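You operate a simulated robot arm through the tools that you are given. There is no shell and no other tool.

You are at the controls of a simulated robot arm. One attempt, no reset.

TASK
Wipe the paste off long mould 95 and oil the spot you wiped.
Fine: yellow pad for wiping, the blue dabber from the jar for oil; put both back and leave the other moulds. Set down upright: blue dabber. A coat counts when it lies all over at full strength: go over it till it gets no stronger. What is to be rubbed or washed off counts as gone when no trace of it is left.

Only the result counts: the job must be done as asked and must still hold three seconds after the hand-in. Knocking over, shifting, dropping, spilling or breaking anything else fails it.

THE ROBOT
A 6-joint arm with a two-finger gripper, fixed in place. Base frame: the origin is at the foot of the arm, x ahead of it, y to its left, z up; the work surface is at about z = 736. Lengths are in mm, angles in degrees, forces in N, time in s.
Its first joint turns from -166.0 to 166.0 degrees. Payload 2.45 kg.
Tool frame: the origin (TCP) lies between the finger pads and is the grasp point; the fingertips stand 20 mm ahead of it; z points along the fingers, y is the line along which they close. Largest opening 140 mm; the body of the gripper starts 168 mm behind the TCP.
Orientation is that of the tool frame in the base frame, as a unit quaternion [x, y, z, w]. With the fingers straight down and closing along the base's y, the tool's x points along the base's -x, its y along +y and its z along -z.

THE INTERFACE
- The arm moves only by the tool apply_moves. Its argument "increments" is a list that holds one entry, the list of rows, each a list of 7 numbers: the opening, from 0 (shut) to 1 (fully open), then the shift along the base's x, y, z in mm, then the turn, a rotation vector about the base's x, y, z in degrees. In form: [[[fingers, x, y, z, ax, ay, az], ...]]. A call has 1 to 20 rows; each row shifts and turns the commanded pose from where the row before left it. Each row takes 0.2 s and may step no farther than 50 mm and 8.6 degrees from the row before; otherwise, or with a gripper value out of range, the whole call is refused. Where a pose cannot be reached the arm comes as near as it can. A force on the tool above 40 N (or 10 N above the force at the start of the call, whichever is more), or a blocked arm, ends the call early, and 0.2 s more pass. Each finger travels about 45 mm/s and halts on what it meets, pressing with about 27 N; the grip force reading is that of the motor and also rises with nothing between the fingers. The clock runs only during rows and for 0.2 s after the last one: add rows that do not move to give the fingers time. The reply holds the time, the measured pose of the TCP, the force on the tool along the base axes, the opening and the grip force, in the units named above and with some noise, with the torque about the TCP (base axes, N m) and any sound that the robot's microphone picked up.
- Cameras (640 x 400 px; columns grow to the right, rows downward): "scene" is fixed at [401, -501.3, 1428.8]; the picture's right is [0.51, -0.86, 0.00], its down [-0.61, -0.36, -0.71] and it looks along [0.61, 0.36, -0.71] (base axes); focal length 214 px, centre (320, 200). "wrist" rides on the gripper at [78, 11, -209] in the tool frame; the picture's right is [-0.14, 0.99, 0.00], its down [-0.92, -0.13, -0.37] and it looks along [-0.37, -0.05, 0.93] (tool axes); focal length 280 px, centre (320, 200). There is no depth. A picture from a camera that has moved, and an enlarged one, comes with that camera's place and axes in the base frame and with its lens.
- grab_frame(camera): a new picture of that camera. The clock stands still meanwhile.
- enlarge(camera, box): a new picture of the part [left, top, right, bottom] of that camera's present view, enlarged. The clock stands still meanwhile.
- close_job(): hands the job in; it is judged then, once.

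Places have to be worked out from the pictures, the camera data and where the tool is seen. Open the gripper and draw the arm clear of the work before you hand the job in, unless the task says otherwise.

The tools are called after "Emit:" as a command line: name --argument value ..., lists and objects as JSON in quotes. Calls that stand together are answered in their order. apply_moves: Moves the arm, as the interface text tells. Its arguments: {"type":"object","properties":{"increments":{"type":"array","items":{"type":"array","items":{"type":"array","items":{"type":"number"}}}}},"required":["increments"]} The other tools are called the same way: grab_frame (camera) takes a picture; enlarge (camera, box) takes an enlarged picture of a part of a camera's view; close_job () hands the job in.

At the start:

```text
t: 0.0
eef_pos: [815.1, 53.9, 1249.4]
tool_rot: [0.0, 1.0, 0.001, 0.0]
wrist_force: [-0.1, -0.5, 0.0]
wrist_torque: [-0.01, -0.02, -0.04]
opening: 140.0
finger_force: 0.1
```

scene: 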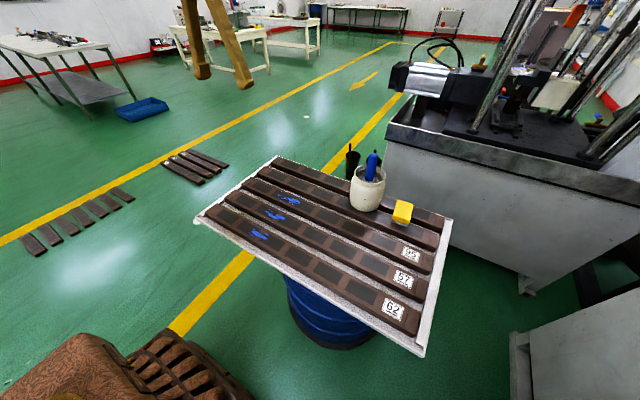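
wrist: 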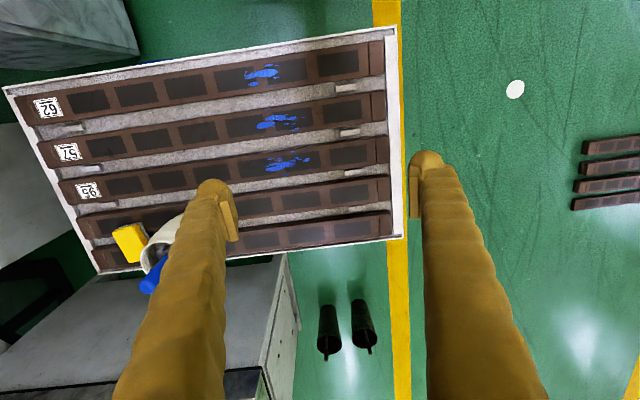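

I'll begin by looking closely at the work area in both cameras.

Emit:
enlarge --camera "scene" --box '[190, 140, 460, 360]'

Emit:
enlarge --camera "scene" --box '[320, 130, 460, 270]'

Emit:
enlarge --camera "wrist" --box '[0, 20, 410, 300]'

```text
1.82 times, centred on (325, 250) of scene
camera zoom: at [401.0, -501.3, 1428.8], right [0.51, -0.86, 0.0], down [-0.61, -0.36, -0.71], along [0.61, 0.36, -0.71], focal length 390 px, centre (311, 109)
```

zoom: 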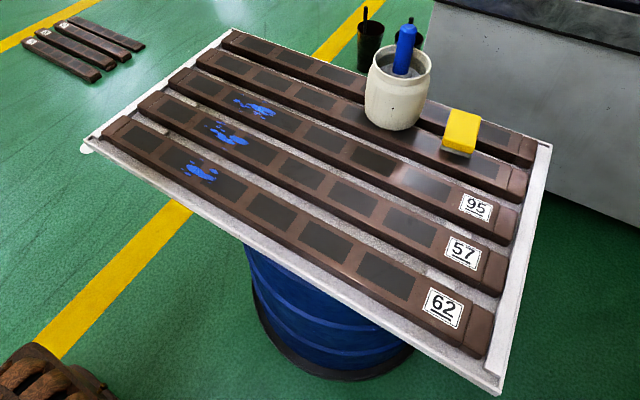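

```text
2.86 times, centred on (390, 200) of scene
camera zoom: at [401.0, -501.3, 1428.8], right [0.51, -0.86, 0.0], down [-0.61, -0.36, -0.71], along [0.61, 0.36, -0.71], focal length 613 px, centre (120, 200)
```

zoom: 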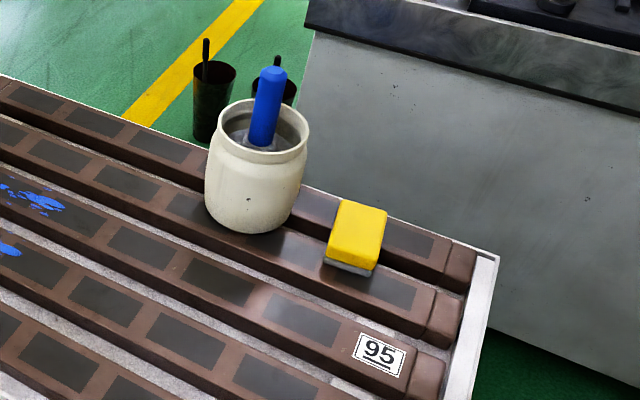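

```text
1.43 times, centred on (205, 160) of wrist
camera zoom: at [737.0, 64.5, 1458.0], right [0.14, 0.99, 0.0], down [0.92, -0.13, 0.37], along [0.37, -0.05, -0.93], focal length 401 px, centre (484, 257)
```

zoom: 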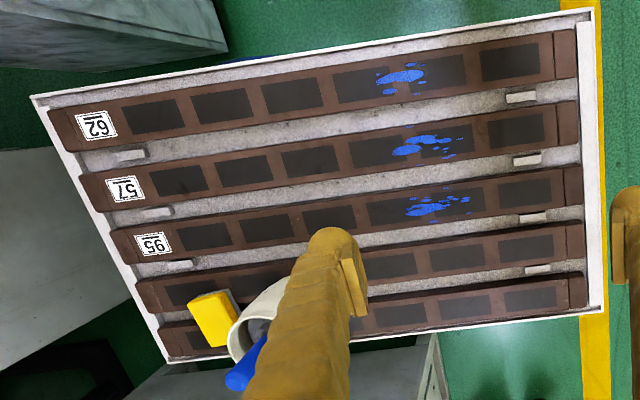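

The board spans roughly x 635–1172 and y −690–258 at z≈736. Mould 95 is near x≈903 with its paste at y≈−41, the jar is near (1040, −347) and the pad near (1040, −497). I'll move the arm sideways at height to look at the jar and pad from closer.

Emit:
apply_moves --increments '[[[1, 0, -45, -5, 0, 0, 0], [1, 0, -45, -5, 0, 0, 0], [1, 0, -45, -5, 0, 0, 0], [1, 0, -45, -5, 0, 0, 0], [1, 0, -45, -5, 0, 0, 0], [1, 0, -45, -5, 0, 0, 0], [1, 0, -45, -5, 0, 0, 0], [1, 0, -45, -5, 0, 0, 0], [1, 0, -45, -5, 0, 0, 0]]]'

Emit:
grab_frame --camera "wrist"

Emit:
grab_frame --camera "scene"

```text
t: 2.0
eef_pos: [814.3, -352.7, 1202.4]
tool_rot: [-0.001, 1.0, 0.0, 0.0]
wrist_force: [1.1, 0.2, -0.1]
wrist_torque: [0.0, -0.02, 0.0]
opening: 139.7
finger_force: 0.1
```

```text
taken
camera wrist: at [734.9, -342.8, 1412.1], right [0.14, 0.99, 0.0], down [0.92, -0.13, 0.37], along [0.37, -0.05, -0.93], focal length 280 px, centre (320, 200)
```

wrist: 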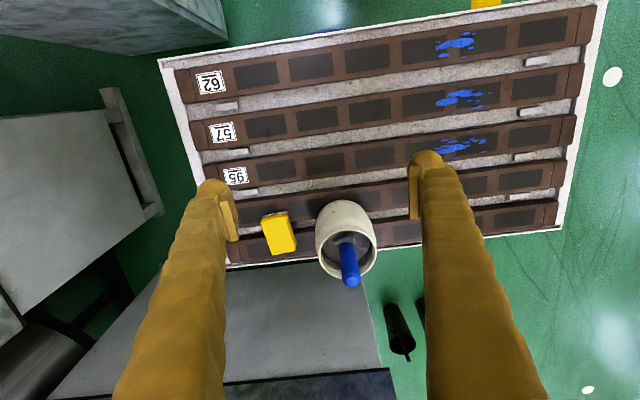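

```text
taken
```

scene: 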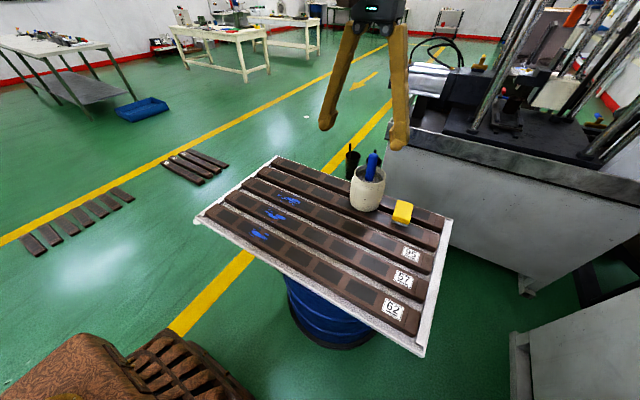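

The newest wrist picture shows the jar and pad clearly. I'll enlarge both views there to triangulate the rim, the dabber and the pad precisely.

Emit:
enlarge --camera "wrist" --box '[220, 140, 440, 300]'

Emit:
enlarge --camera "scene" --box '[330, 140, 430, 240]'

Emit:
enlarge --camera "scene" --box '[240, 175, 330, 235]'

```text
2.50 times, centred on (330, 220) of wrist
camera zoom: at [734.9, -342.8, 1412.1], right [0.14, 0.99, 0.0], down [0.92, -0.13, 0.37], along [0.37, -0.05, -0.93], focal length 701 px, centre (295, 150)
```

zoom: 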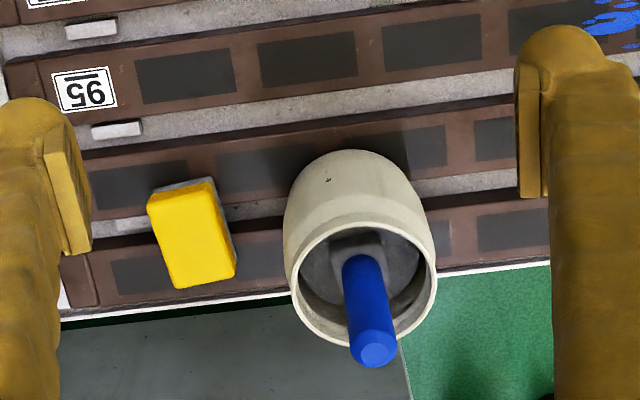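

```text
4.00 times, centred on (380, 190) of scene
camera zoom: at [401.0, -501.3, 1428.8], right [0.51, -0.86, 0.0], down [-0.61, -0.36, -0.71], along [0.61, 0.36, -0.71], focal length 858 px, centre (80, 240)
```

zoom: 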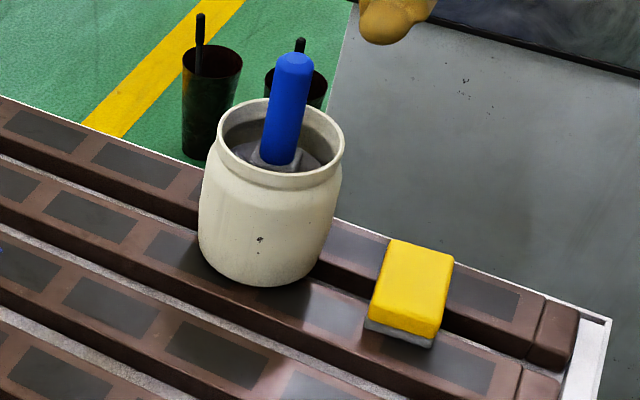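

```text
6.67 times, centred on (285, 205) of scene
camera zoom: at [401.0, -501.3, 1428.8], right [0.51, -0.86, 0.0], down [-0.61, -0.36, -0.71], along [0.61, 0.36, -0.71], focal length 1430 px, centre (553, 167)
```

zoom: 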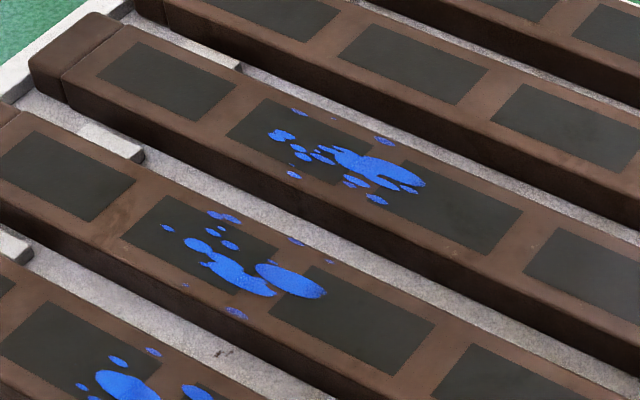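

Triangulated: jar rim centre ≈ (1055, −334, 912), dabber handle top ≈ (1058, −332, 1000), pad top ≈ (1055, −491, 800). I'll go lower and nearer, staying short of the jar, for a sharper look at both.

Emit:
apply_moves --increments '[[[1, 14, -20, -45, 0, 0, 0], [1, 14, -20, -45, 0, 0, 0], [1, 14, -20, -45, 0, 0, 0], [1, 14, -20, -40, 0, 0, 0], [1, 0, 0, 0, 0, 0, 0]]]'

Emit:
grab_frame --camera "wrist"

Emit:
grab_frame --camera "scene"

```text
refused: row 1 steps farther than a row can; nothing moved
```

```text
taken
camera wrist: at [734.9, -342.8, 1412.1], right [0.14, 0.99, 0.0], down [0.92, -0.13, 0.37], along [0.37, -0.05, -0.93], focal length 280 px, centre (320, 200)
```

wrist: 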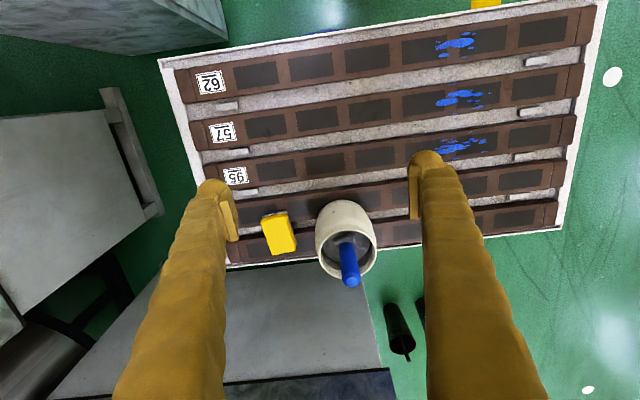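

```text
taken
```

scene: 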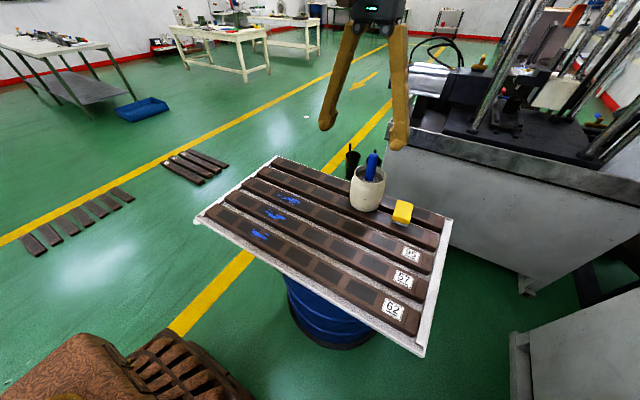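

The call was refused because a row slightly exceeded 50 mm. I'll repeat the same approach with smaller steps.

Emit:
apply_moves --increments '[[[1, 10, -15, -36, 0, 0, 0], [1, 10, -15, -36, 0, 0, 0], [1, 10, -15, -36, 0, 0, 0], [1, 10, -15, -36, 0, 0, 0], [1, 10, -15, -36, 0, 0, 0], [1, 0, 0, 0, 0, 0, 0]]]'

Emit:
grab_frame --camera "wrist"

Emit:
grab_frame --camera "scene"

```text
t: 3.4
eef_pos: [864.0, -428.1, 1022.8]
tool_rot: [0.0, 1.0, 0.0, 0.0]
wrist_force: [0.3, -0.9, 1.1]
wrist_torque: [-0.04, -0.01, -0.01]
opening: 139.8
finger_force: 0.0
```

```text
taken
camera wrist: at [785.5, -417.6, 1232.0], right [0.14, 0.99, 0.0], down [0.92, -0.13, 0.37], along [0.37, -0.05, -0.93], focal length 280 px, centre (320, 200)
```

wrist: 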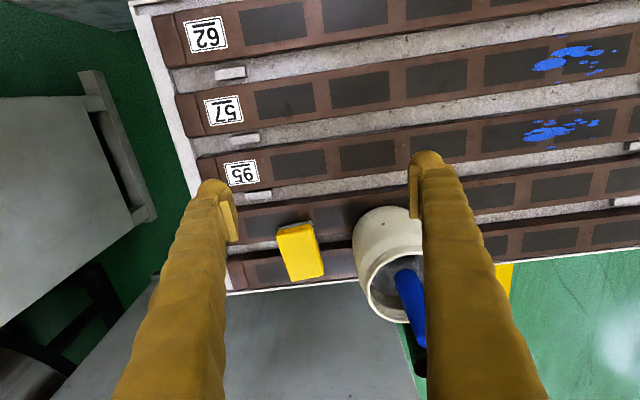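

```text
taken
```

scene: 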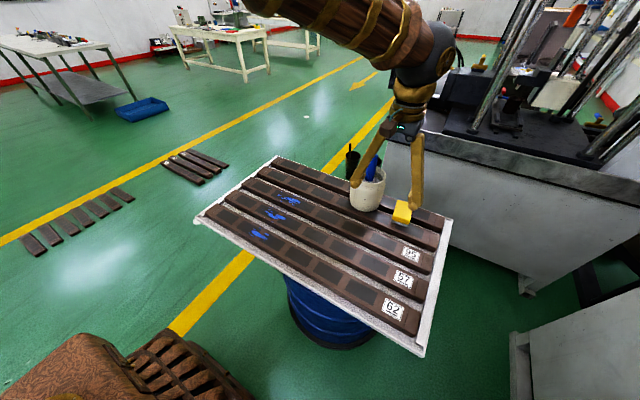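

The tool moved as commanded. I'll zoom into the pad and the jar for size and orientation.

Emit:
enlarge --camera "wrist" --box '[240, 190, 440, 340]'

Emit:
enlarge --camera "scene" --box '[340, 140, 440, 240]'

Emit:
enlarge --camera "wrist" --box '[460, 80, 640, 200]'

```text
2.67 times, centred on (340, 265) of wrist
camera zoom: at [785.5, -417.6, 1232.0], right [0.14, 0.99, 0.0], down [0.92, -0.13, 0.37], along [0.37, -0.05, -0.93], focal length 748 px, centre (267, 27)
```

zoom: 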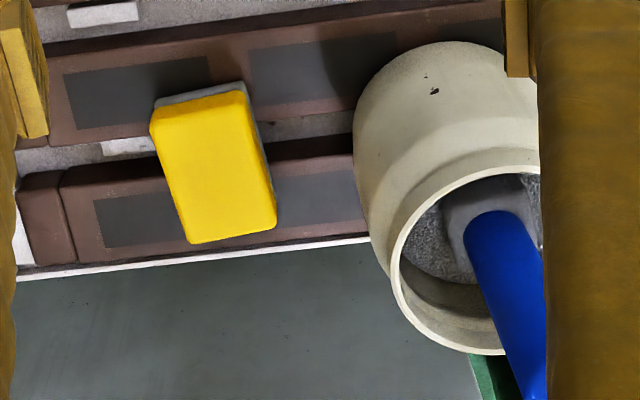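

```text
4.00 times, centred on (390, 190) of scene
camera zoom: at [401.0, -501.3, 1428.8], right [0.51, -0.86, 0.0], down [-0.61, -0.36, -0.71], along [0.61, 0.36, -0.71], focal length 858 px, centre (40, 240)
```

zoom: 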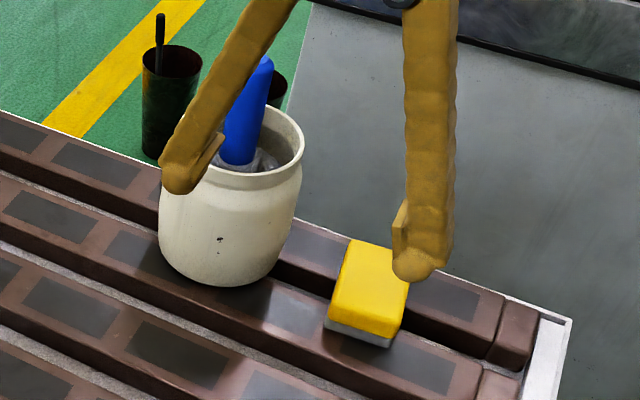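

```text
3.33 times, centred on (550, 140) of wrist
camera zoom: at [785.5, -417.6, 1232.0], right [0.14, 0.99, 0.0], down [0.92, -0.13, 0.37], along [0.37, -0.05, -0.93], focal length 935 px, centre (-447, 400)
```

zoom: 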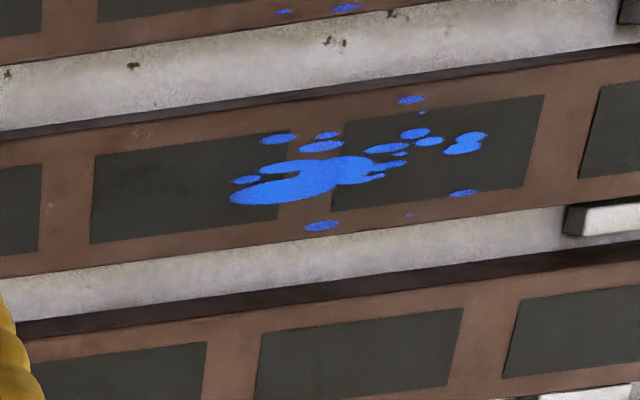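

Mould tops lie at z≈770. The pad is about 97×63×32 mm, centred near (1058, −490) and turned about +4.5° about z. It bridges moulds 4 and 5. That is beyond straight-down reach, so I'll tilt the tool outward, narrow the fingers to clear the jar, and test the reach at a safe height above the pad.

Emit:
apply_moves --increments '[[[0.68, 0, 0, 0, 0, -8, 0], [0.68, 0, 0, 0, 0, -8, 0], [0.68, 0, 0, 0, 0, -8, 0], [0.68, 0, 0, 0, 0, -8, 0], [0.68, 0, -12, 0, 0, 0, 4.5], [0.68, 39, -10, -14, 0, 0, 0], [0.68, 39, -10, -14, 0, 0, 0], [0.68, 39, -10, -14, 0, 0, 0], [0.68, 39, -10, -14, 0, 0, 0], [0.68, 38, -10, -14, 0, 0, 0], [0.68, 0, 0, 0, 0, 0, 0], [0.68, 0, 0, 0, 0, 0, 0]]]'

Emit:
grab_frame --camera "wrist"

Emit:
grab_frame --camera "scene"

```text
t: 6.0
eef_pos: [1062.2, -488.2, 953.4]
tool_rot: [-0.037, 0.961, 0.01, 0.275]
wrist_force: [-0.2, -0.2, 1.5]
wrist_torque: [0.01, 0.01, -0.02]
opening: 95.1
finger_force: 0.1
```

```text
taken
camera wrist: at [883.6, -491.4, 1088.9], right [0.04, 1.0, 0.07], down [0.59, -0.08, 0.8], along [0.8, 0.01, -0.59], focal length 280 px, centre (320, 200)
```

wrist: 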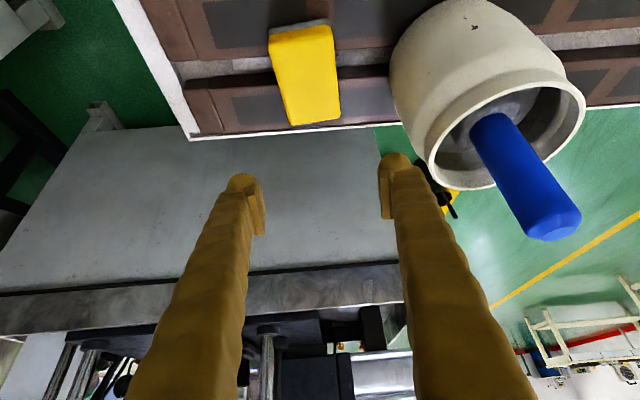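

```text
taken
```

scene: 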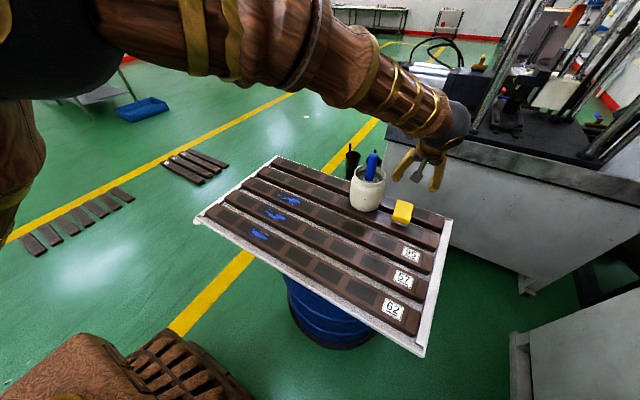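

Tilt 32° reaches (1062, −488, 953). The pad is well in view, so I'll zoom in to refine its centre and orientation.

Emit:
enlarge --camera "wrist" --box '[240, 0, 400, 130]'

Emit:
enlarge --camera "wrist" --box '[380, 0, 600, 250]'

```text
3.08 times, centred on (320, 65) of wrist
camera zoom: at [883.6, -491.4, 1088.9], right [0.04, 1.0, 0.07], down [0.59, -0.08, 0.8], along [0.8, 0.01, -0.59], focal length 863 px, centre (320, 615)
```

zoom: 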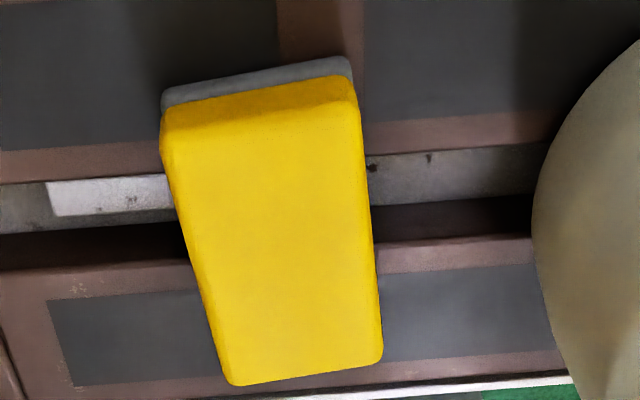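

```text
1.60 times, centred on (490, 125) of wrist
camera zoom: at [883.6, -491.4, 1088.9], right [0.04, 1.0, 0.07], down [0.59, -0.08, 0.8], along [0.8, 0.01, -0.59], focal length 449 px, centre (48, 320)
```

zoom: 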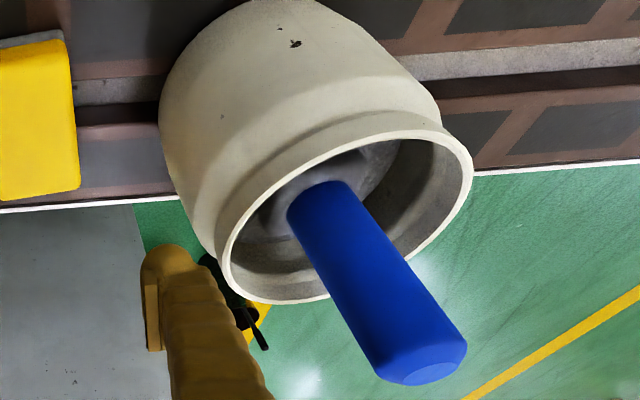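

The refined pad has its centre at (1058, −489), its long axis at about +5.3° and its top at z≈802. I'll turn slightly to match and descend to just above it, checking the pose.

Emit:
apply_moves --increments '[[[0.68, 0, 0, -35, 0, 0, 0.9], [0.68, 0, 0, -35, 0, 0, 0], [0.68, 0, 0, -30, 0, 0, 0], [0.68, 0, 0, 0, 0, 0, 0], [0.68, 0, 0, 0, 0, 0, 0]]]'

Emit:
apply_moves --increments '[[[0.68, 0, 0, 0, 0, 0, 0]]]'

Emit:
grab_frame --camera "wrist"

Emit:
enlarge --camera "scene" --box '[340, 140, 460, 240]'

```text
t: 7.2
eef_pos: [1059.8, -487.3, 852.8]
tool_rot: [-0.045, 0.96, 0.013, 0.275]
wrist_force: [-0.4, 0.9, -0.5]
wrist_torque: [0.02, 0.0, -0.01]
opening: 95.1
finger_force: 0.0
```

```text
t: 7.6
eef_pos: [1059.3, -486.6, 853.5]
tool_rot: [-0.045, 0.96, 0.013, 0.275]
wrist_force: [0.3, 0.3, 0.5]
wrist_torque: [0.0, 0.0, -0.02]
opening: 95.4
finger_force: 0.0
```

```text
taken
camera wrist: at [882.3, -493.7, 990.0], right [0.02, 1.0, 0.07], down [0.59, -0.07, 0.8], along [0.8, 0.03, -0.59], focal length 280 px, centre (320, 200)
```

wrist: 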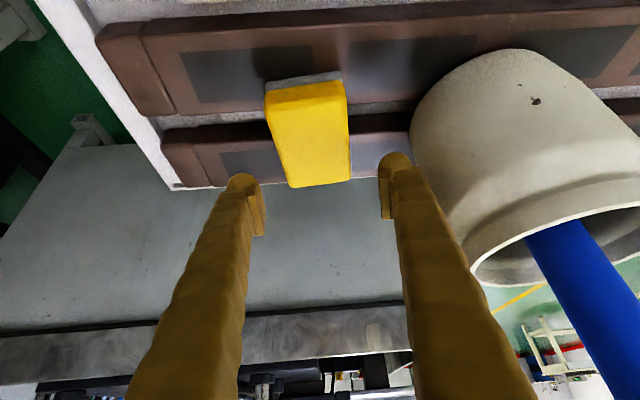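

```text
4.00 times, centred on (400, 190) of scene
camera zoom: at [401.0, -501.3, 1428.8], right [0.51, -0.86, 0.0], down [-0.61, -0.36, -0.71], along [0.61, 0.36, -0.71], focal length 858 px, centre (0, 240)
```

zoom: 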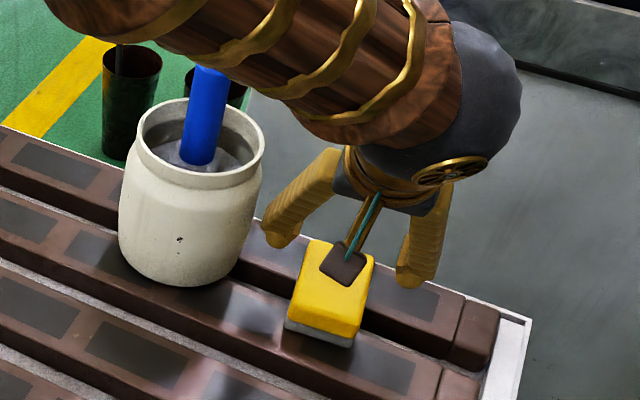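

Reach holds and the fingers straddle the pad. I'll descend to about z=803, keeping the fingertip corners a few mm above the moulds, and check before closing.

Emit:
apply_moves --increments '[[[0.68, -1, -1, -20, 0, 0, 0], [0.68, 0, -1, -18, 0, 0, 0], [0.68, 0, 0, -12, 0, 0, 0], [0.68, 0, 0, 0, 0, 0, 0]]]'

Emit:
grab_frame --camera "wrist"

Emit:
enlarge --camera "scene" --box '[360, 160, 460, 240]'

```text
t: 8.6
eef_pos: [1058.4, -490.1, 803.2]
tool_rot: [-0.046, 0.96, 0.014, 0.275]
wrist_force: [-0.8, 0.4, -0.2]
wrist_torque: [0.03, 0.03, -0.01]
opening: 95.6
finger_force: 0.0
```

```text
taken
camera wrist: at [881.1, -496.8, 940.5], right [0.02, 1.0, 0.07], down [0.59, -0.07, 0.8], along [0.8, 0.03, -0.59], focal length 280 px, centre (320, 200)
```

wrist: 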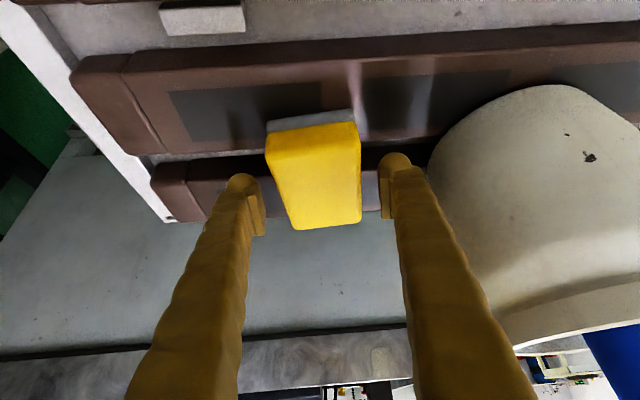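

```text
5.00 times, centred on (410, 200) of scene
camera zoom: at [401.0, -501.3, 1428.8], right [0.51, -0.86, 0.0], down [-0.61, -0.36, -0.71], along [0.61, 0.36, -0.71], focal length 1072 px, centre (-130, 200)
```

zoom: 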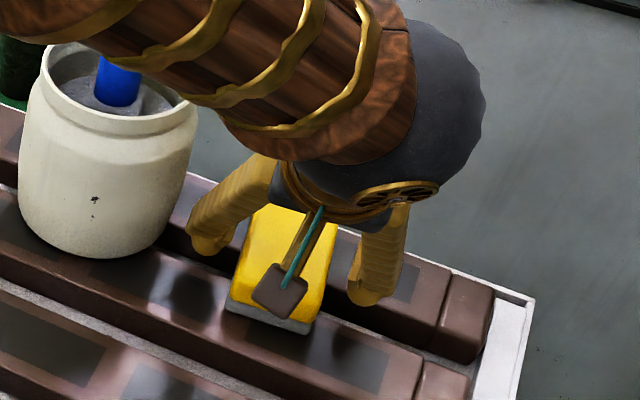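

The pad sits centred between the fingers. I'll close on it and read the opening and force.

Emit:
apply_moves --increments '[[[0.5, 0, 0, 0, 0, 0, 0], [0.3, 0, 0, 0, 0, 0, 0], [0.2, 0, 0, 0, 0, 0, 0], [0.2, 0, 0, 0, 0, 0, 0], [0.2, 0, 0, 0, 0, 0, 0]]]'

Emit:
grab_frame --camera "wrist"

```text
t: 9.8
eef_pos: [1059.7, -491.0, 804.9]
tool_rot: [-0.046, 0.96, 0.013, 0.276]
wrist_force: [-0.5, 0.2, -0.5]
wrist_torque: [0.0, 0.04, -0.05]
opening: 65.3
finger_force: 27.4
```

```text
taken
camera wrist: at [881.1, -496.8, 940.6], right [0.02, 1.0, 0.07], down [0.59, -0.07, 0.8], along [0.8, 0.03, -0.59], focal length 280 px, centre (320, 200)
```

wrist: 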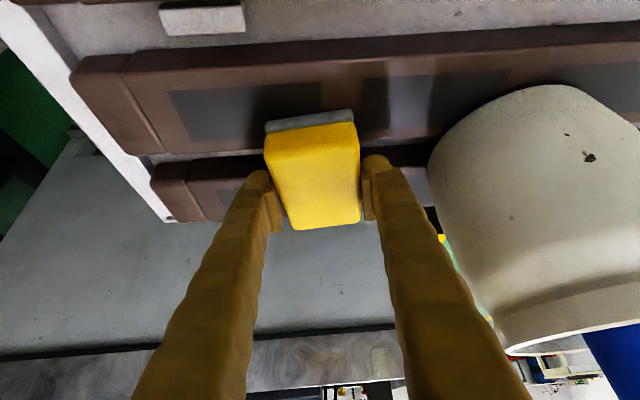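

The gripper holds the pad at 65 mm with 27 N. I'll lift it straight up in small steps and check that it comes along level.

Emit:
apply_moves --increments '[[[0.2, 0, 0, 8, 0, 0, 0], [0.2, 0, 0, 15, 0, 0, 0], [0.2, 0, 0, 25, 0, 0, 0], [0.2, 0, 0, 30, 0, 0, 0], [0.2, 0, 0, 0, 0, 0, 0]]]'

Emit:
grab_frame --camera "wrist"

Emit:
enlarge --camera "scene" --box '[340, 140, 460, 240]'

```text
t: 11.0
eef_pos: [1058.9, -489.3, 880.8]
tool_rot: [-0.045, 0.96, 0.013, 0.276]
wrist_force: [-0.3, -0.8, -1.5]
wrist_torque: [-0.02, 0.0, 0.02]
opening: 65.5
finger_force: 26.8
```

```text
taken
camera wrist: at [881.4, -496.1, 1017.6], right [0.02, 1.0, 0.07], down [0.6, -0.07, 0.8], along [0.8, 0.03, -0.59], focal length 280 px, centre (320, 200)
```

wrist: 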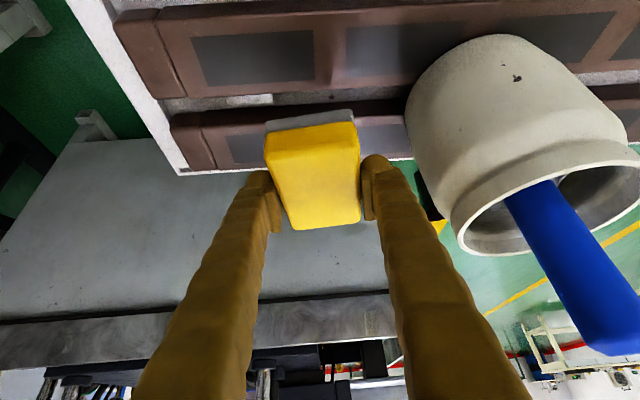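

```text
4.00 times, centred on (400, 190) of scene
camera zoom: at [401.0, -501.3, 1428.8], right [0.51, -0.86, 0.0], down [-0.61, -0.36, -0.71], along [0.61, 0.36, -0.71], focal length 858 px, centre (0, 240)
```

zoom: 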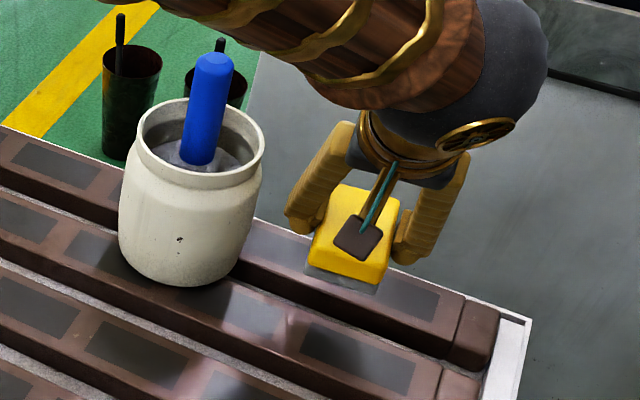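

The pad is held firmly and level. I'll withdraw toward the base first, staying clear of the jar, then travel sideways to the paste on mould 95.

Emit:
apply_moves --increments '[[[0.2, -45, 0, 10, 0, 0, 0], [0.2, -45, 0, 10, 0, 0, 0], [0.2, -45, 0, 10, 0, 0, 0], [0.2, -45, 0, 10, 0, 0, 0], [0.2, 0, 40, 0, 0, 0, 0], [0.2, 0, 45, 0, 0, 0, 0], [0.2, 0, 45, 0, 0, 0, 0], [0.2, 0, 45, 0, 0, 0, 0], [0.2, 0, 45, 0, 0, 0, 0], [0.2, 0, 45, 0, 0, 0, 0], [0.2, 0, 45, 0, 0, 0, 0], [0.2, 0, 45, 0, 0, 0, 0], [0.2, 0, 45, 0, 0, 0, 0], [0.2, 0, 40, 0, 0, 0, 0], [0.2, 0, 0, 0, 0, 0, 0]]]'

Emit:
grab_frame --camera "wrist"

Emit:
grab_frame --camera "scene"

```text
t: 14.2
eef_pos: [879.0, -51.4, 921.0]
tool_rot: [-0.045, 0.96, 0.013, 0.276]
wrist_force: [0.0, -0.8, -1.5]
wrist_torque: [0.01, 0.0, 0.01]
opening: 65.1
finger_force: 27.4
```

```text
taken
camera wrist: at [701.5, -57.5, 1056.9], right [0.02, 1.0, 0.07], down [0.59, -0.07, 0.8], along [0.8, 0.03, -0.59], focal length 280 px, centre (320, 200)
```

wrist: 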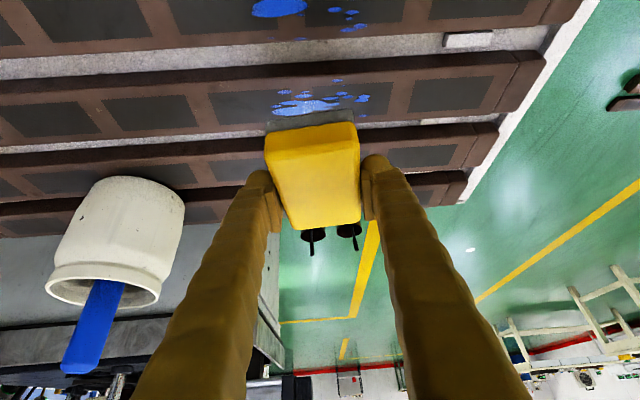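

```text
taken
```

scene: 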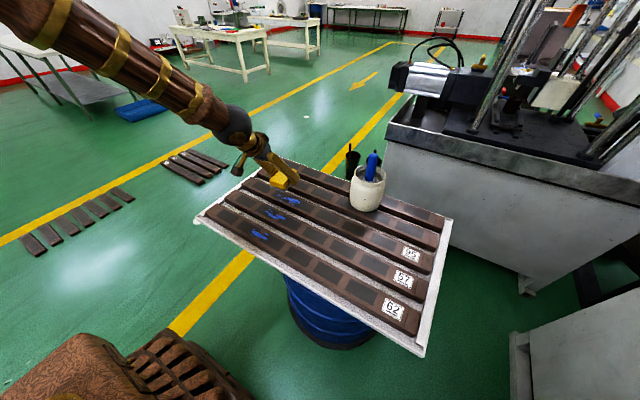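

The pad hovers above the paste region. I'll zoom in to fix the paste extent on mould 95 again.

Emit:
enlarge --camera "wrist" --box '[200, 50, 440, 200]'

Emit:
enlarge --camera "scene" --box '[230, 150, 350, 240]'

```text
2.67 times, centred on (320, 125) of wrist
camera zoom: at [701.5, -57.5, 1056.9], right [0.02, 1.0, 0.07], down [0.59, -0.07, 0.8], along [0.8, 0.03, -0.59], focal length 748 px, centre (320, 400)
```

zoom: 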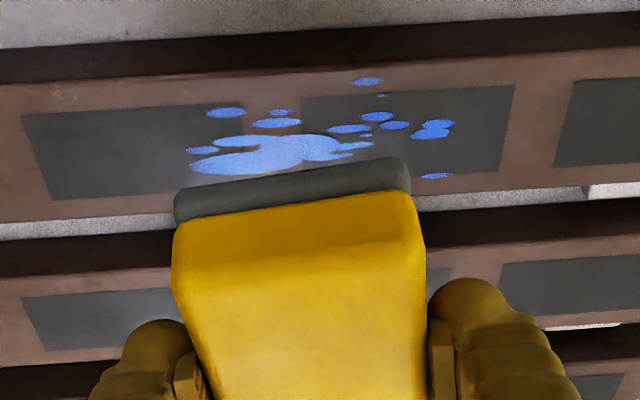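

```text
4.44 times, centred on (290, 195) of scene
camera zoom: at [401.0, -501.3, 1428.8], right [0.51, -0.86, 0.0], down [-0.61, -0.36, -0.71], along [0.61, 0.36, -0.71], focal length 953 px, centre (453, 222)
```

zoom: 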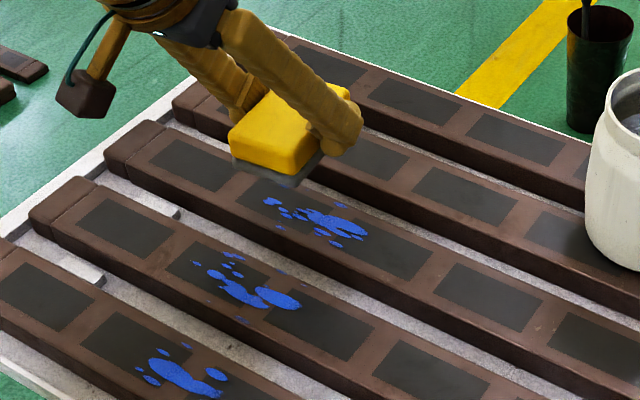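

The paste on 95 spans x≈872–933 and y≈−100…+21, and the mould top spans x≈868–936. I'll position the pad at x=902 just past the left end and come down close above the mould.

Emit:
apply_moves --increments '[[[0.2, 24, -35, -10, 0, 0, 0], [0.2, 0, -35, -25, 0, 0, 0], [0.2, 0, 0, -30, 0, 0, 0], [0.2, 0, 0, -30, 0, 0, 0], [0.2, 0, 0, -12, 0, 0, 0], [0.2, 0, 0, 0, 0, 0, 0]]]'

Emit:
enlarge --camera "scene" --box '[230, 150, 350, 240]'

Emit:
grab_frame --camera "wrist"

```text
t: 15.6
eef_pos: [902.5, -119.3, 812.3]
tool_rot: [-0.046, 0.96, 0.013, 0.275]
wrist_force: [0.2, 0.2, -0.3]
wrist_torque: [0.01, -0.02, -0.02]
opening: 65.3
finger_force: 27.0
```

```text
4.44 times, centred on (290, 195) of scene
camera zoom: at [401.0, -501.3, 1428.8], right [0.51, -0.86, 0.0], down [-0.61, -0.36, -0.71], along [0.61, 0.36, -0.71], focal length 953 px, centre (453, 222)
```

zoom: 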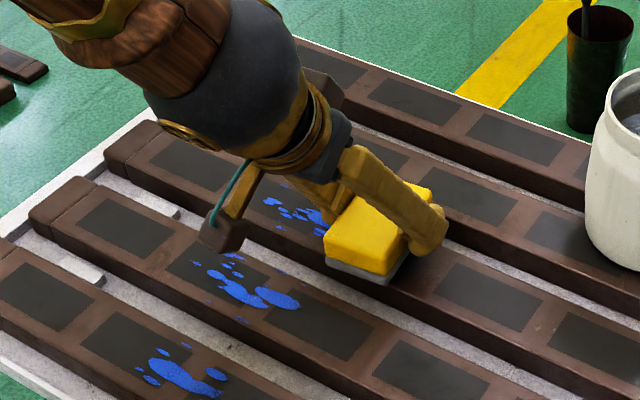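

```text
taken
camera wrist: at [724.6, -126.3, 950.3], right [0.02, 1.0, 0.07], down [0.59, -0.07, 0.8], along [0.8, 0.03, -0.59], focal length 280 px, centre (320, 200)
```

wrist: 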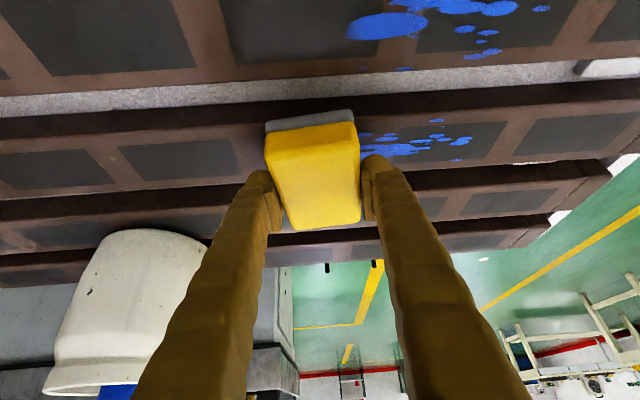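

The pad hovers about 10 mm over the mould. I'll step down gently until the force shows contact.

Emit:
apply_moves --increments '[[[0.2, 0, 0, -4, 0, 0, 0], [0.2, 0, 0, -3, 0, 0, 0], [0.2, 0, 0, -2, 0, 0, 0], [0.2, 0, 0, 0, 0, 0, 0]]]'

Emit:
apply_moves --increments '[[[0.2, 0, 0, -2, 0, 0, 0], [0.2, 0, 0, 0, 0, 0, 0]]]'

Emit:
apply_moves --increments '[[[0.2, 0, 0, -2, 0, 0, 0], [0.2, 0, 0, 0, 0, 0, 0]]]'

```text
t: 16.6
eef_pos: [903.0, -119.2, 805.6]
tool_rot: [-0.046, 0.96, 0.013, 0.276]
wrist_force: [-0.4, -0.2, -1.3]
wrist_torque: [0.01, 0.0, 0.0]
opening: 65.5
finger_force: 26.6
```

```text
t: 17.2
eef_pos: [902.0, -118.7, 804.8]
tool_rot: [-0.045, 0.96, 0.013, 0.276]
wrist_force: [-2.3, 2.1, 15.2]
wrist_torque: [-0.33, 0.34, -0.06]
opening: 65.3
finger_force: 27.1
```

```text
t: 17.6
eef_pos: [902.4, -118.9, 804.6]
tool_rot: [-0.045, 0.96, 0.012, 0.277]
wrist_force: [-7.7, 3.1, 10.8]
wrist_torque: [0.0, 0.36, 0.0]
opening: 65.1
finger_force: 26.9
stopped in row 2: the force on the tool passed its limit at 43 N (the readings are from after the stop); the commanded pose is now the measured one
```

Contact is at z≈804.5 with about 11 N, and the stiffness is high. I'll hold this height and sweep along +y across the paste.

Emit:
apply_moves --increments '[[[0.2, 0, 12, 0, 0, 0, 0], [0.2, 0, 18, 0, 0, 0, 0], [0.2, 0, 18, 0, 0, 0, 0], [0.2, 0, 18, 0, 0, 0, 0], [0.2, 0, 18, 0, 0, 0, 0], [0.2, 0, 18, 0, 0, 0, 0], [0.2, 0, 18, 0, 0, 0, 0], [0.2, 0, 18, 0, 0, 0, 0], [0.2, 0, 18, 0, 0, 0, 0]]]'

Emit:
grab_frame --camera "wrist"

Emit:
enlarge --camera "scene" --box '[230, 150, 350, 240]'

```text
t: 19.6
eef_pos: [904.0, 36.1, 805.0]
tool_rot: [-0.047, 0.96, 0.013, 0.277]
wrist_force: [0.2, -6.8, 9.1]
wrist_torque: [-0.12, 0.18, 0.13]
opening: 65.3
finger_force: 27.2
```

```text
taken
camera wrist: at [725.5, 29.7, 940.5], right [0.02, 1.0, 0.07], down [0.59, -0.07, 0.8], along [0.81, 0.03, -0.59], focal length 280 px, centre (320, 200)
```

wrist: 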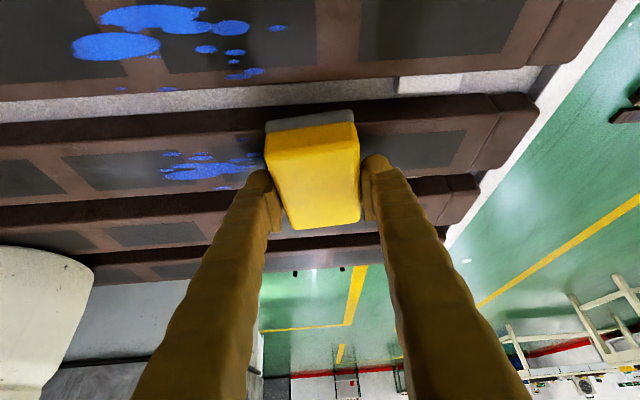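

```text
4.44 times, centred on (290, 195) of scene
camera zoom: at [401.0, -501.3, 1428.8], right [0.51, -0.86, 0.0], down [-0.61, -0.36, -0.71], along [0.61, 0.36, -0.71], focal length 953 px, centre (453, 222)
```

zoom: 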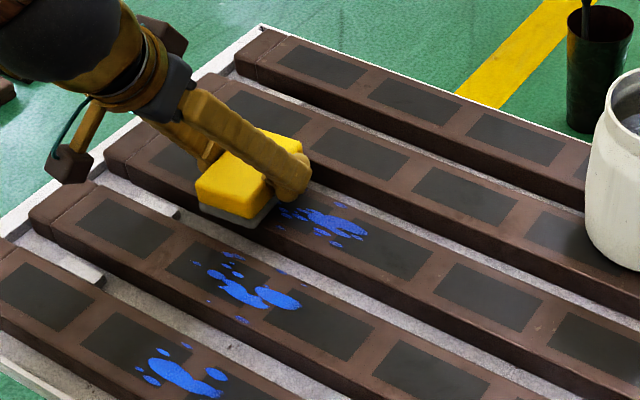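

One pass is done at about 9 N. I'll zoom in to see how much the paste has faded.

Emit:
enlarge --camera "wrist" --box '[100, 110, 300, 220]'

Emit:
enlarge --camera "scene" --box '[260, 180, 330, 230]'

```text
3.20 times, centred on (200, 165) of wrist
camera zoom: at [725.5, 29.7, 940.5], right [0.02, 1.0, 0.07], down [0.59, -0.07, 0.8], along [0.81, 0.03, -0.59], focal length 897 px, centre (704, 312)
```

zoom: 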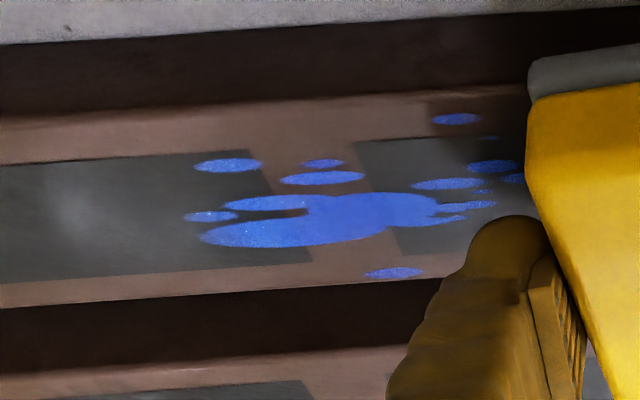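

```text
8.00 times, centred on (295, 205) of scene
camera zoom: at [401.0, -501.3, 1428.8], right [0.51, -0.86, 0.0], down [-0.61, -0.36, -0.71], along [0.61, 0.36, -0.71], focal length 1716 px, centre (520, 160)
```

zoom: 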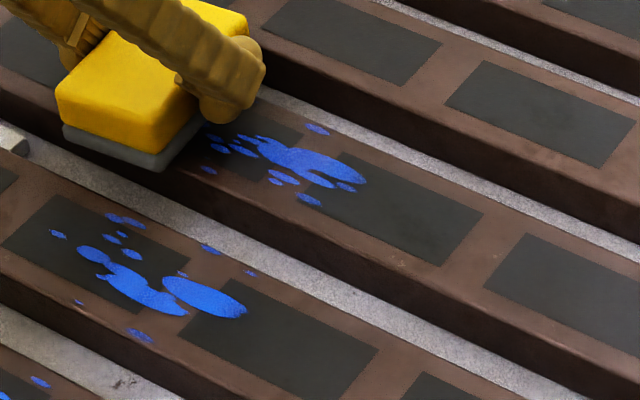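

The paste looks slightly fainter. I'll make further back-and-forth passes, pressing a touch harder.

Emit:
apply_moves --increments '[[[0.2, 0, -12, -0.5, 0, 0, 0], [0.2, 0, -18, 0, 0, 0, 0], [0.2, 0, -18, 0, 0, 0, 0], [0.2, 0, -18, 0, 0, 0, 0], [0.2, 0, -18, 0, 0, 0, 0], [0.2, 0, -18, 0, 0, 0, 0], [0.2, 0, -18, 0, 0, 0, 0], [0.2, 0, -18, 0, 0, 0, 0], [0.2, 0, -18, 0, 0, 0, 0]]]'

Emit:
enlarge --camera "scene" --box '[260, 180, 330, 230]'

Emit:
grab_frame --camera "wrist"

```text
t: 21.6
eef_pos: [902.7, -118.6, 804.2]
tool_rot: [-0.046, 0.96, 0.013, 0.277]
wrist_force: [1.2, 17.4, 26.0]
wrist_torque: [0.22, 0.57, -0.24]
opening: 65.5
finger_force: 26.9
```

```text
8.00 times, centred on (295, 205) of scene
camera zoom: at [401.0, -501.3, 1428.8], right [0.51, -0.86, 0.0], down [-0.61, -0.36, -0.71], along [0.61, 0.36, -0.71], focal length 1716 px, centre (520, 160)
```

zoom: 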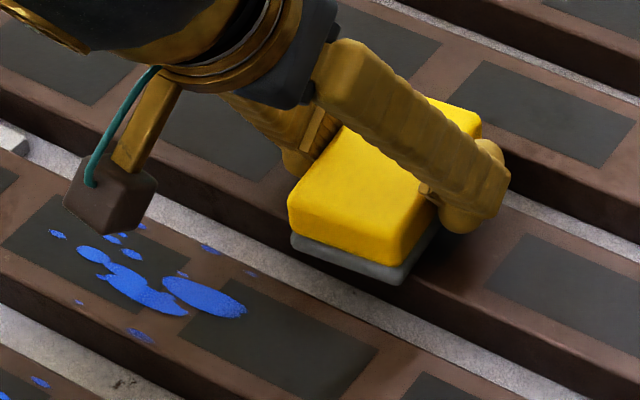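

```text
taken
camera wrist: at [724.8, -125.4, 940.1], right [0.02, 1.0, 0.07], down [0.59, -0.07, 0.8], along [0.81, 0.03, -0.59], focal length 280 px, centre (320, 200)
```

wrist: 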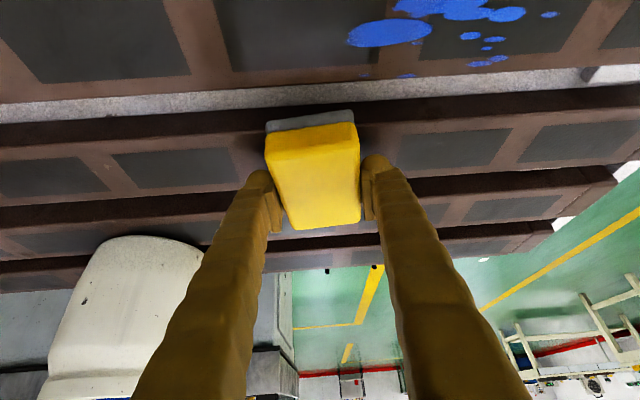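

The second, firmer pass (26 N) has cleared nearly everything visible. I'll zoom in for residues.

Emit:
enlarge --camera "wrist" --box '[350, 100, 560, 220]'

Emit:
enlarge --camera "wrist" --box '[180, 100, 400, 220]'

```text
3.05 times, centred on (455, 160) of wrist
camera zoom: at [724.8, -125.4, 940.1], right [0.02, 1.0, 0.07], down [0.59, -0.07, 0.8], along [0.81, 0.03, -0.59], focal length 854 px, centre (-91, 322)
```

zoom: 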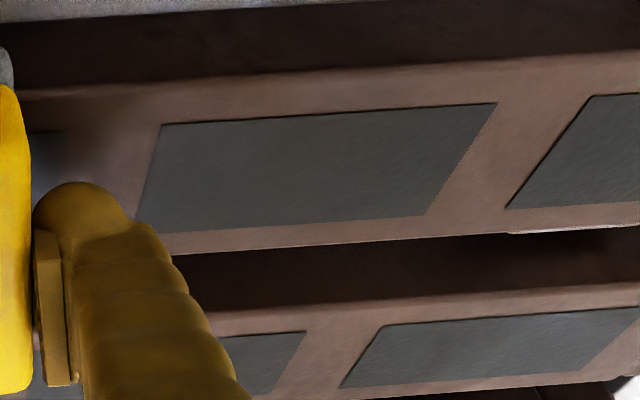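

```text
2.91 times, centred on (290, 160) of wrist
camera zoom: at [724.8, -125.4, 940.1], right [0.02, 1.0, 0.07], down [0.59, -0.07, 0.8], along [0.81, 0.03, -0.59], focal length 816 px, centre (407, 316)
```

zoom: 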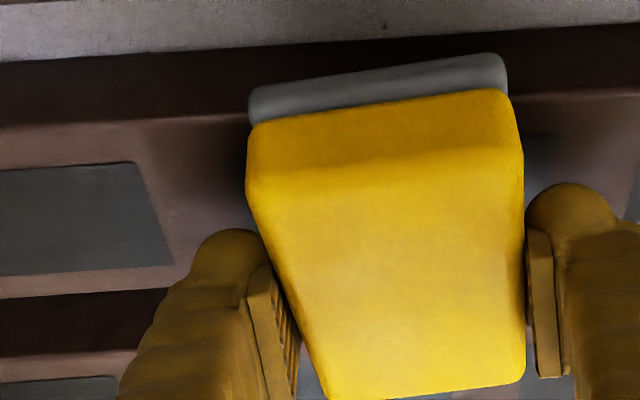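

It appears clean. I'll make one more pass back over the whole stretch for good measure, then lift and inspect.

Emit:
apply_moves --increments '[[[0.2, 0, 10, 0.2, 0, 0, 0], [0.2, 0, 18, 0, 0, 0, 0], [0.2, 0, 18, 0, 0, 0, 0], [0.2, 0, 18, 0, 0, 0, 0], [0.2, 0, 18, 0, 0, 0, 0], [0.2, 0, 18, 0, 0, 0, 0], [0.2, 0, 18, 0, 0, 0, 0], [0.2, 0, 18, 0, 0, 0, 0], [0.2, 0, 18, 0, 0, 0, 0], [0.2, 0, 5, 0, 0, 0, 0]]]'

Emit:
enlarge --camera "scene" --box '[260, 170, 340, 230]'

Emit:
enlarge --camera "wrist" --box '[100, 100, 320, 220]'

```text
t: 22.5
eef_pos: [903.5, -71.4, 803.1]
tool_rot: [-0.045, 0.959, 0.012, 0.278]
wrist_force: [0.1, 2.4, 3.7]
wrist_torque: [0.09, 0.13, -0.06]
opening: 65.3
finger_force: 26.9
stopped in row 4: the force on the tool passed its limit at 43 N (the readings are from after the stop); the commanded pose is now the measured one
```

```text
6.67 times, centred on (300, 200) of scene
camera zoom: at [401.0, -501.3, 1428.8], right [0.51, -0.86, 0.0], down [-0.61, -0.36, -0.71], along [0.61, 0.36, -0.71], focal length 1430 px, centre (453, 200)
```

zoom: 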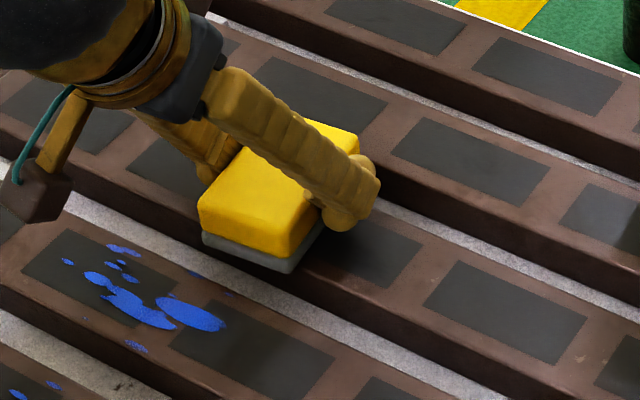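

```text
2.91 times, centred on (210, 160) of wrist
camera zoom: at [725.1, -77.3, 939.9], right [0.02, 1.0, 0.07], down [0.59, -0.07, 0.8], along [0.81, 0.02, -0.59], focal length 816 px, centre (640, 316)
```

zoom: 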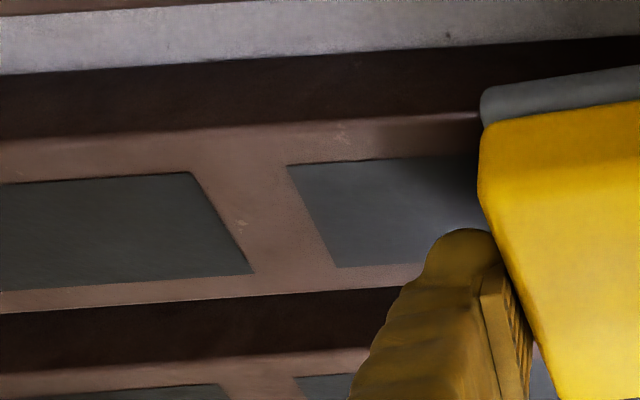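

The pass halted on the force limit, and contact is now light at about 4 N. I'll continue the pass at this lighter contact.

Emit:
apply_moves --increments '[[[0.2, 0, 10, 0, 0, 0, 0], [0.2, 0, 15, 0, 0, 0, 0], [0.2, 0, 15, 0, 0, 0, 0], [0.2, 0, 15, 0, 0, 0, 0], [0.2, 0, 15, 0, 0, 0, 0], [0.2, 0, 15, 0, 0, 0, 0], [0.2, 0, 15, 0, 0, 0, 0], [0.2, 0, 10, 0, 0, 0, 0]]]'

Emit:
enlarge --camera "scene" --box '[260, 170, 340, 230]'

Emit:
enlarge --camera "wrist" --box '[100, 100, 320, 220]'

```text
t: 24.3
eef_pos: [902.8, 39.7, 803.3]
tool_rot: [-0.046, 0.96, 0.012, 0.277]
wrist_force: [-1.4, -8.5, 13.6]
wrist_torque: [-0.11, 0.25, 0.16]
opening: 65.3
finger_force: 26.7
```

```text
6.67 times, centred on (300, 200) of scene
camera zoom: at [401.0, -501.3, 1428.8], right [0.51, -0.86, 0.0], down [-0.61, -0.36, -0.71], along [0.61, 0.36, -0.71], focal length 1430 px, centre (453, 200)
```

zoom: 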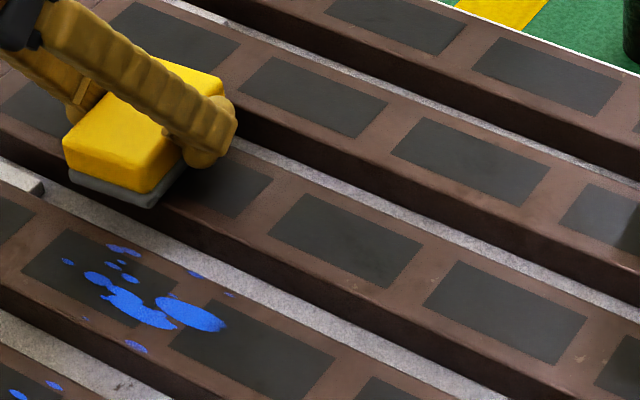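

```text
2.91 times, centred on (210, 160) of wrist
camera zoom: at [725.1, 33.0, 939.8], right [0.02, 1.0, 0.07], down [0.59, -0.07, 0.8], along [0.81, 0.02, -0.59], focal length 816 px, centre (640, 316)
```

zoom: 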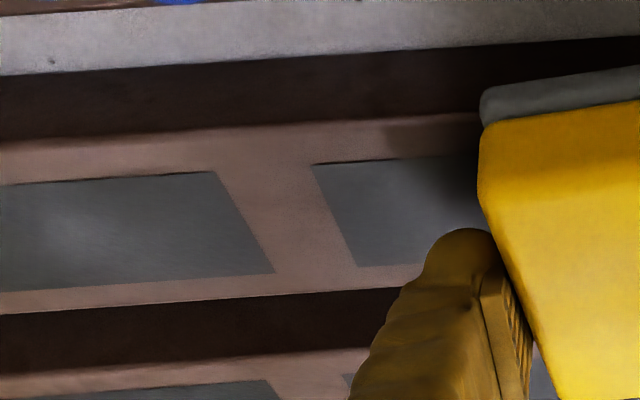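

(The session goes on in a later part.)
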